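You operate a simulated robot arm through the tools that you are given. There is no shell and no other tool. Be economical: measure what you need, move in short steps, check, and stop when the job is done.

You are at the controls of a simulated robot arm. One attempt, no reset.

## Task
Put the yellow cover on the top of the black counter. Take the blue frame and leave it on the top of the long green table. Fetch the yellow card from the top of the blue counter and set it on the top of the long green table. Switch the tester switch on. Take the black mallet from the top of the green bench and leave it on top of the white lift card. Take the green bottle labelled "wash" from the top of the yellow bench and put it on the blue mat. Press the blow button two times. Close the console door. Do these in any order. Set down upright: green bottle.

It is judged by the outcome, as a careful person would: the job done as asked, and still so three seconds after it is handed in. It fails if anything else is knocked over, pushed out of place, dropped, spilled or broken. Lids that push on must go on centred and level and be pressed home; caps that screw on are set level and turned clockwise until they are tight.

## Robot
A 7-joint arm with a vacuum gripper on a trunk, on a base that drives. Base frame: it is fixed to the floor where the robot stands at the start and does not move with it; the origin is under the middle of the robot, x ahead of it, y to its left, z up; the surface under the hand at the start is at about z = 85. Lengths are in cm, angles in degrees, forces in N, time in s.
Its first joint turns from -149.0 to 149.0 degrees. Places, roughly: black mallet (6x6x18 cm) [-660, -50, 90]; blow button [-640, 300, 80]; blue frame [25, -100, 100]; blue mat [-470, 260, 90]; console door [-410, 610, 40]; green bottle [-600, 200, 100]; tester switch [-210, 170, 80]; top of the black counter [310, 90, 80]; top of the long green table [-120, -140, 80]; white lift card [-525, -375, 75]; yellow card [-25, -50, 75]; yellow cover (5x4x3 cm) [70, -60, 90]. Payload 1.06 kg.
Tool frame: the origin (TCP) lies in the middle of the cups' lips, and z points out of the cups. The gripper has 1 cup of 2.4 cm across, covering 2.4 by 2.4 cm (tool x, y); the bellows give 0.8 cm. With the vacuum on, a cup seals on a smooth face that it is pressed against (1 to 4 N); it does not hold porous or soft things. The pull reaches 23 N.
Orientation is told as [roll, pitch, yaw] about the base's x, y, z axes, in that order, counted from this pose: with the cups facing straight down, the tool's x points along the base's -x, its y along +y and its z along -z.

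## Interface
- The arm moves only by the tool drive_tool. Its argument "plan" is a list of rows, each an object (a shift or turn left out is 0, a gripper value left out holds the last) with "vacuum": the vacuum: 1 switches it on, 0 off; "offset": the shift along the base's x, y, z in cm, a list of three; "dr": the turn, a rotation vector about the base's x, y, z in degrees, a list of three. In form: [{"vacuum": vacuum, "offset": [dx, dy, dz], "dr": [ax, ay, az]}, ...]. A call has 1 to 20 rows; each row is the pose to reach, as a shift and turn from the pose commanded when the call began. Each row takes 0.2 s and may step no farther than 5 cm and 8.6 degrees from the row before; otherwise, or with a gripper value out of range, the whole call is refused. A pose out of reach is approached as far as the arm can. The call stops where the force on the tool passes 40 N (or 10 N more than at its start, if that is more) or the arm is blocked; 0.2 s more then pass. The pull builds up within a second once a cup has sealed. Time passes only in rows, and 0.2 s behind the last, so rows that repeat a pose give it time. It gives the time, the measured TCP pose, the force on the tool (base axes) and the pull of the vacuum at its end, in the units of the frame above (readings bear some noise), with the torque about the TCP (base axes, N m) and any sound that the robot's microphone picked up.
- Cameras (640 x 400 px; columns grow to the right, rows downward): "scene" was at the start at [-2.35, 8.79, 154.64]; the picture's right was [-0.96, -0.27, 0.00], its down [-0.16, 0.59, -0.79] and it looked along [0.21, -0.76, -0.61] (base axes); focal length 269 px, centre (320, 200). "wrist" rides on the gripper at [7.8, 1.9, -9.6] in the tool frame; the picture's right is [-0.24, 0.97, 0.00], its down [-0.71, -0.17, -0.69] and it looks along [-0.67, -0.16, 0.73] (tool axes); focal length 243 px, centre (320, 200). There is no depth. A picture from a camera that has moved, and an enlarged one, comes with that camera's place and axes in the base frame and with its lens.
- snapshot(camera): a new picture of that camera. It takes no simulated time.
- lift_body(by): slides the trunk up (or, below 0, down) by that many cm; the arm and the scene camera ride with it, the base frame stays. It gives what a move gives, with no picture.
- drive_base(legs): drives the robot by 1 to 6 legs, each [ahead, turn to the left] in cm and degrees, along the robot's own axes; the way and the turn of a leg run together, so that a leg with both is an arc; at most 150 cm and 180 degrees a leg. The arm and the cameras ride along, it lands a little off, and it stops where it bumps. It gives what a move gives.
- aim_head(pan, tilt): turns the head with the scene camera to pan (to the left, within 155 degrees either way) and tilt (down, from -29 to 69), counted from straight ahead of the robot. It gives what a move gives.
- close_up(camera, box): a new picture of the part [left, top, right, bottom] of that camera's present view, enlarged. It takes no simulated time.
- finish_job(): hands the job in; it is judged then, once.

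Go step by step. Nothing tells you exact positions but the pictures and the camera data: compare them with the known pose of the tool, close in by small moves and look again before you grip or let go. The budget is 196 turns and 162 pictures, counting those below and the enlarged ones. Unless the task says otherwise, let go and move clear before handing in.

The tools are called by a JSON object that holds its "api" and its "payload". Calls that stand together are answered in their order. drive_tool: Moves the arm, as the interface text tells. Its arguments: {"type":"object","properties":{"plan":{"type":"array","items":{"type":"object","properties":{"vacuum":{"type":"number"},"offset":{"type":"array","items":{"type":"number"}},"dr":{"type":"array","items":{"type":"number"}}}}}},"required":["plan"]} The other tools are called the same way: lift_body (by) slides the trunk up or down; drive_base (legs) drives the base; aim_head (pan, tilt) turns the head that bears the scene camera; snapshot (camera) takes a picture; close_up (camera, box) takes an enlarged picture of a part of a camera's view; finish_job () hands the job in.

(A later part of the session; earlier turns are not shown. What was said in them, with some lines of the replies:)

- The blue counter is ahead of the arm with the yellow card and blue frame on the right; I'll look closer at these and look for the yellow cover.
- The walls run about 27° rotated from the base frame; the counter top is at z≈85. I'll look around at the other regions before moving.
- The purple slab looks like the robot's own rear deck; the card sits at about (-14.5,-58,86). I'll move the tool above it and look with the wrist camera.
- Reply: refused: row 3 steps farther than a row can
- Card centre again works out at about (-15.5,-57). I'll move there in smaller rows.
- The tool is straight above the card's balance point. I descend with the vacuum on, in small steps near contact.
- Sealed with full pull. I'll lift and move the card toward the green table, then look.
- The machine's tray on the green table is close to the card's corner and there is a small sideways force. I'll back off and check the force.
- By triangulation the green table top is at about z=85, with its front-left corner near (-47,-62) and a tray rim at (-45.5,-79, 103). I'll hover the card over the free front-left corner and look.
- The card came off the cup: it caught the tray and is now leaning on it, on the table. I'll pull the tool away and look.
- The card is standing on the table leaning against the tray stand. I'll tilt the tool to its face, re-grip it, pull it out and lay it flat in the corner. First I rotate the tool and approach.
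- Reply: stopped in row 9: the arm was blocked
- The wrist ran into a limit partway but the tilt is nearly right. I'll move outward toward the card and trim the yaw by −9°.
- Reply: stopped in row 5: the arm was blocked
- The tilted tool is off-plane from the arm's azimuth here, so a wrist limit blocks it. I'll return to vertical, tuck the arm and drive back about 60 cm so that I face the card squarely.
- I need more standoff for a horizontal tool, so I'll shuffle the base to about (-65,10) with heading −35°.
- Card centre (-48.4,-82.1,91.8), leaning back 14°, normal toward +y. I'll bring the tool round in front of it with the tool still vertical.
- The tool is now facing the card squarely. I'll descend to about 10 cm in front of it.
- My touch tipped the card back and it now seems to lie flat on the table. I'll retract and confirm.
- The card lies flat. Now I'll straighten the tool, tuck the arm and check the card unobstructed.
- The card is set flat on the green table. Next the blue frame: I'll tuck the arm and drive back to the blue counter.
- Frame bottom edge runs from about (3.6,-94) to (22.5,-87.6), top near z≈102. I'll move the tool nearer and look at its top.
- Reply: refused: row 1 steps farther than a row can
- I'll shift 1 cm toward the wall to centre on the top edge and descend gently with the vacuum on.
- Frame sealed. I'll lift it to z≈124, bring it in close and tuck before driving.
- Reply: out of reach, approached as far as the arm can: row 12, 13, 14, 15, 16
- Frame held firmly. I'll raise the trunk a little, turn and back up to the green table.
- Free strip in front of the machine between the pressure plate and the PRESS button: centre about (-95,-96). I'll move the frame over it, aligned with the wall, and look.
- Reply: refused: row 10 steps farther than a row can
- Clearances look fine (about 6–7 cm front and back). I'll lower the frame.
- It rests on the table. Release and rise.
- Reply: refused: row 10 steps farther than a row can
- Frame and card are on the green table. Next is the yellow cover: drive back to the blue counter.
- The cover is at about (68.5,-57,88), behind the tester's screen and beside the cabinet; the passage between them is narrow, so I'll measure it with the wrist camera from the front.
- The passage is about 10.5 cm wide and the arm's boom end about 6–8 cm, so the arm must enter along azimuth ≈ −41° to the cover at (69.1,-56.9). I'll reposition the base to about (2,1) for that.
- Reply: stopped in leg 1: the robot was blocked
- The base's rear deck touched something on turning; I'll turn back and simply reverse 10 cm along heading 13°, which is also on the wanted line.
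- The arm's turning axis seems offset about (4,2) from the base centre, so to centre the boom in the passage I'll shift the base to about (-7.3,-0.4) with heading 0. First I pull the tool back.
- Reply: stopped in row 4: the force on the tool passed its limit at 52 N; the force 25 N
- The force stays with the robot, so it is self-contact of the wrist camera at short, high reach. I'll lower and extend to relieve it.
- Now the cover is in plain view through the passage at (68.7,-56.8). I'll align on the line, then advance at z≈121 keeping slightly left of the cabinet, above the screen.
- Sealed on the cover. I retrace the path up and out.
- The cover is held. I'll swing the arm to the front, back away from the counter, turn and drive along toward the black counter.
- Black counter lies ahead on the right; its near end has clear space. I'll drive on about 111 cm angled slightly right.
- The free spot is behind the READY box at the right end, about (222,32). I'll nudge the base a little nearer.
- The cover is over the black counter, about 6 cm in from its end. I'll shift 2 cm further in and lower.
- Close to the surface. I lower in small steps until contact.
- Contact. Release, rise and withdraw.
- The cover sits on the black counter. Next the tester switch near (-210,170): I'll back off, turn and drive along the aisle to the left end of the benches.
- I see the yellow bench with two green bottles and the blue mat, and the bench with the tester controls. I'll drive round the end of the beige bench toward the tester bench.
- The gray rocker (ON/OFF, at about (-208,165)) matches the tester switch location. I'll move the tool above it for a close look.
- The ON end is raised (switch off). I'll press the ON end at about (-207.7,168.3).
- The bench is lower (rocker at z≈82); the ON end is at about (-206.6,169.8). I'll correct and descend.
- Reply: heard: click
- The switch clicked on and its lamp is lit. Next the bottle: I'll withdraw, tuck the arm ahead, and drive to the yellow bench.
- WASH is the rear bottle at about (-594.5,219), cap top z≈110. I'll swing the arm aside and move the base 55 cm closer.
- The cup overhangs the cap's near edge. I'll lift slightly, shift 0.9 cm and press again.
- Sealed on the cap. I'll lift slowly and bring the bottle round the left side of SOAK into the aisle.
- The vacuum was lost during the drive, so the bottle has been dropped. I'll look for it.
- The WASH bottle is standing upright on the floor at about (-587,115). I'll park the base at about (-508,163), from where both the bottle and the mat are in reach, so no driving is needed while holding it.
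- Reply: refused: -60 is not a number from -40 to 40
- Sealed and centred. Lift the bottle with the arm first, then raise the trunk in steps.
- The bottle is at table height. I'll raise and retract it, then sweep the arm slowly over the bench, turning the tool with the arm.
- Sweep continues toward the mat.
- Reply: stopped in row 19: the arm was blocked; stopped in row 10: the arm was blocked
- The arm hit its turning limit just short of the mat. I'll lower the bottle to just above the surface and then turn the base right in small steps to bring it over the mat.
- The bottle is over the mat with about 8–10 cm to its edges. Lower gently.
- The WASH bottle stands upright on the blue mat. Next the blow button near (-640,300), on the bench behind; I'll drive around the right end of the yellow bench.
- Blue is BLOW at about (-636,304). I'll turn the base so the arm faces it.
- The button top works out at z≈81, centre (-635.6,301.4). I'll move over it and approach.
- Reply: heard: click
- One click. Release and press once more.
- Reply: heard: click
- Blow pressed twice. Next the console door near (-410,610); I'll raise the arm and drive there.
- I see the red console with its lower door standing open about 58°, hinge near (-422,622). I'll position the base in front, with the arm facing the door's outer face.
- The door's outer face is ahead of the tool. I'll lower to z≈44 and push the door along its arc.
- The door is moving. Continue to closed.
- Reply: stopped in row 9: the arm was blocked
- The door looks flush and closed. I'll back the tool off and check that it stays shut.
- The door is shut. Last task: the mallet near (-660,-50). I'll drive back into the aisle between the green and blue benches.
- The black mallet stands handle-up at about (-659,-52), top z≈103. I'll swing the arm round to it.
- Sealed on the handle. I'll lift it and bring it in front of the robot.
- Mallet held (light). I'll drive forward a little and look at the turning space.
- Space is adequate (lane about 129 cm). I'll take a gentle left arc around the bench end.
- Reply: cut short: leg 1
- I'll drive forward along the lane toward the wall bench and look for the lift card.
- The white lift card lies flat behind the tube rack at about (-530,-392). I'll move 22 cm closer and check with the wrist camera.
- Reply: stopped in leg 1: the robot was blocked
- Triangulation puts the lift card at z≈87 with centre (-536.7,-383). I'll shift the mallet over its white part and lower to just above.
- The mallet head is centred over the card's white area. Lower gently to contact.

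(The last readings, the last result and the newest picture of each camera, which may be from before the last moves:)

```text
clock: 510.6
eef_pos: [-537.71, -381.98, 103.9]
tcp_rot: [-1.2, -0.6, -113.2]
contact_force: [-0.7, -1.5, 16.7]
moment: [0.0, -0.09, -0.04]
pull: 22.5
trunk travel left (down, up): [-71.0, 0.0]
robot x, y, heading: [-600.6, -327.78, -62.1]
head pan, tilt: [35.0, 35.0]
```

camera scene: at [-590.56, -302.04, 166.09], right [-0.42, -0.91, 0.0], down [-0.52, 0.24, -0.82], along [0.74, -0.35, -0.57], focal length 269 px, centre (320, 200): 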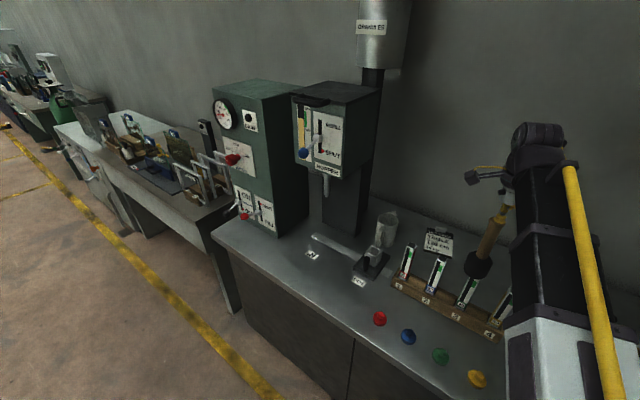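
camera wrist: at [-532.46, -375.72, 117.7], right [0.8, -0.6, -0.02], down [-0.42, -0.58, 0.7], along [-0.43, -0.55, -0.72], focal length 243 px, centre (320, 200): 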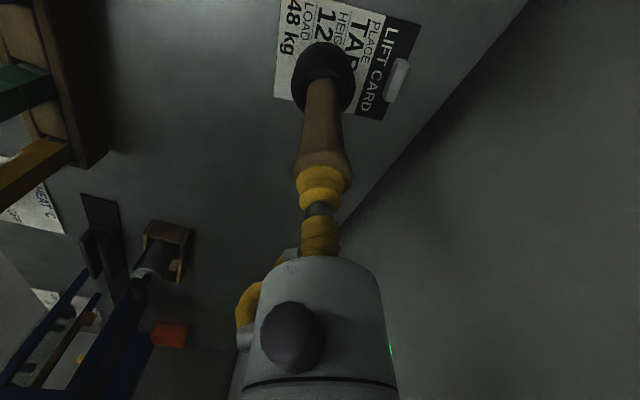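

Contact. Release and rise.

{"api": "drive_tool", "payload": {"plan": [{"offset": [0, 0, 0.3]}, {"vacuum": 0, "offset": [0, 0, 0.3]}, {"offset": [0, 0, 0.3]}, {"offset": [0, 0, 0.3]}, {"offset": [0, 0, 0.6]}, {"offset": [0, 0, 1.5]}, {"offset": [0, 0, 4]}, {"offset": [0, 0, 8]}, {"offset": [0, 0, 12]}, {"offset": [0, 0, 16]}, {"offset": [-2, 2, 18]}]}}

{"api": "snapshot", "payload": {"camera": "wrist"}}

{"api": "close_up", "payload": {"camera": "scene", "box": [200, 130, 520, 380]}}

```text
clock: 513.0
eef_pos: [-539.55, -379.99, 121.74]
tcp_rot: [-1.2, -0.7, -113.2]
contact_force: [-0.2, -0.7, -0.3]
moment: [-0.01, 0.01, -0.02]
pull: 0.1
trunk travel left (down, up): [-71.0, 0.0]
robot x, y, heading: [-601.12, -327.83, -62.0]
head pan, tilt: [35.0, 35.0]
```

```text
6 pictures are left
camera wrist: at [-534.55, -373.66, 131.27], right [0.8, -0.6, -0.02], down [-0.42, -0.58, 0.7], along [-0.43, -0.55, -0.72], focal length 243 px, centre (320, 200)
```

wrist: 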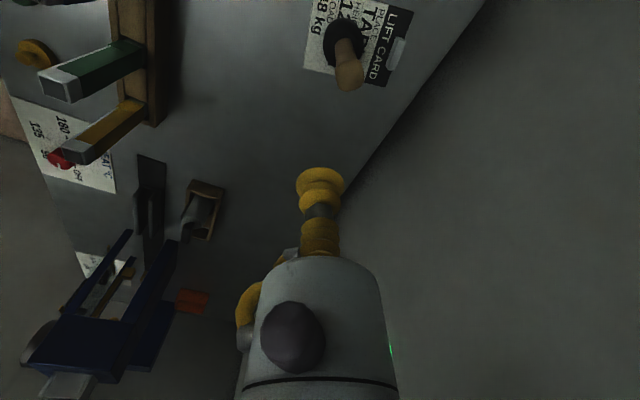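

```text
1.60 times, centred on (360, 255) of scene
camera zoom: at [-580.18, -319.62, 166.09], right [-0.46, -0.89, 0.0], down [-0.51, 0.26, -0.82], along [0.73, -0.37, -0.57], focal length 430 px, centre (256, 112)
```

zoom: 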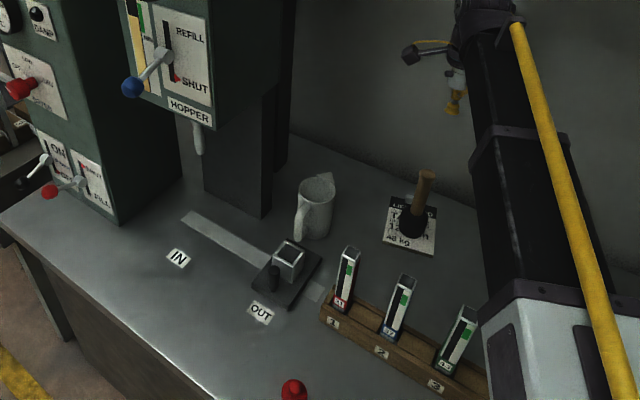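

All eight items are done: the mallet stands on the lift card and the tool is clear, so I'm handing in.

{"api": "finish_job", "payload": {}}

```text
The job is handed in.
```

I finished all eight tasks and handed the job in, but there were two slips on the way.

- **Green bottle:** the suction let go while the base was turning, and the wash bottle fell to the floor. It landed upright and showed no damage in the pictures. I picked it up again and set it upright on the blue mat.
- **Yellow card:** it came off the cup at the long green table, ended up leaning on a machine there, and tipped over when I touched it. It now lies flat on the table.

The base also bumped something lightly while turning by the blue counter and was stopped again at the wall bench by the lift card. While I was pushing the console door shut, it turned about 2 degrees. I saw nothing moved or knocked over in the pictures afterwards.
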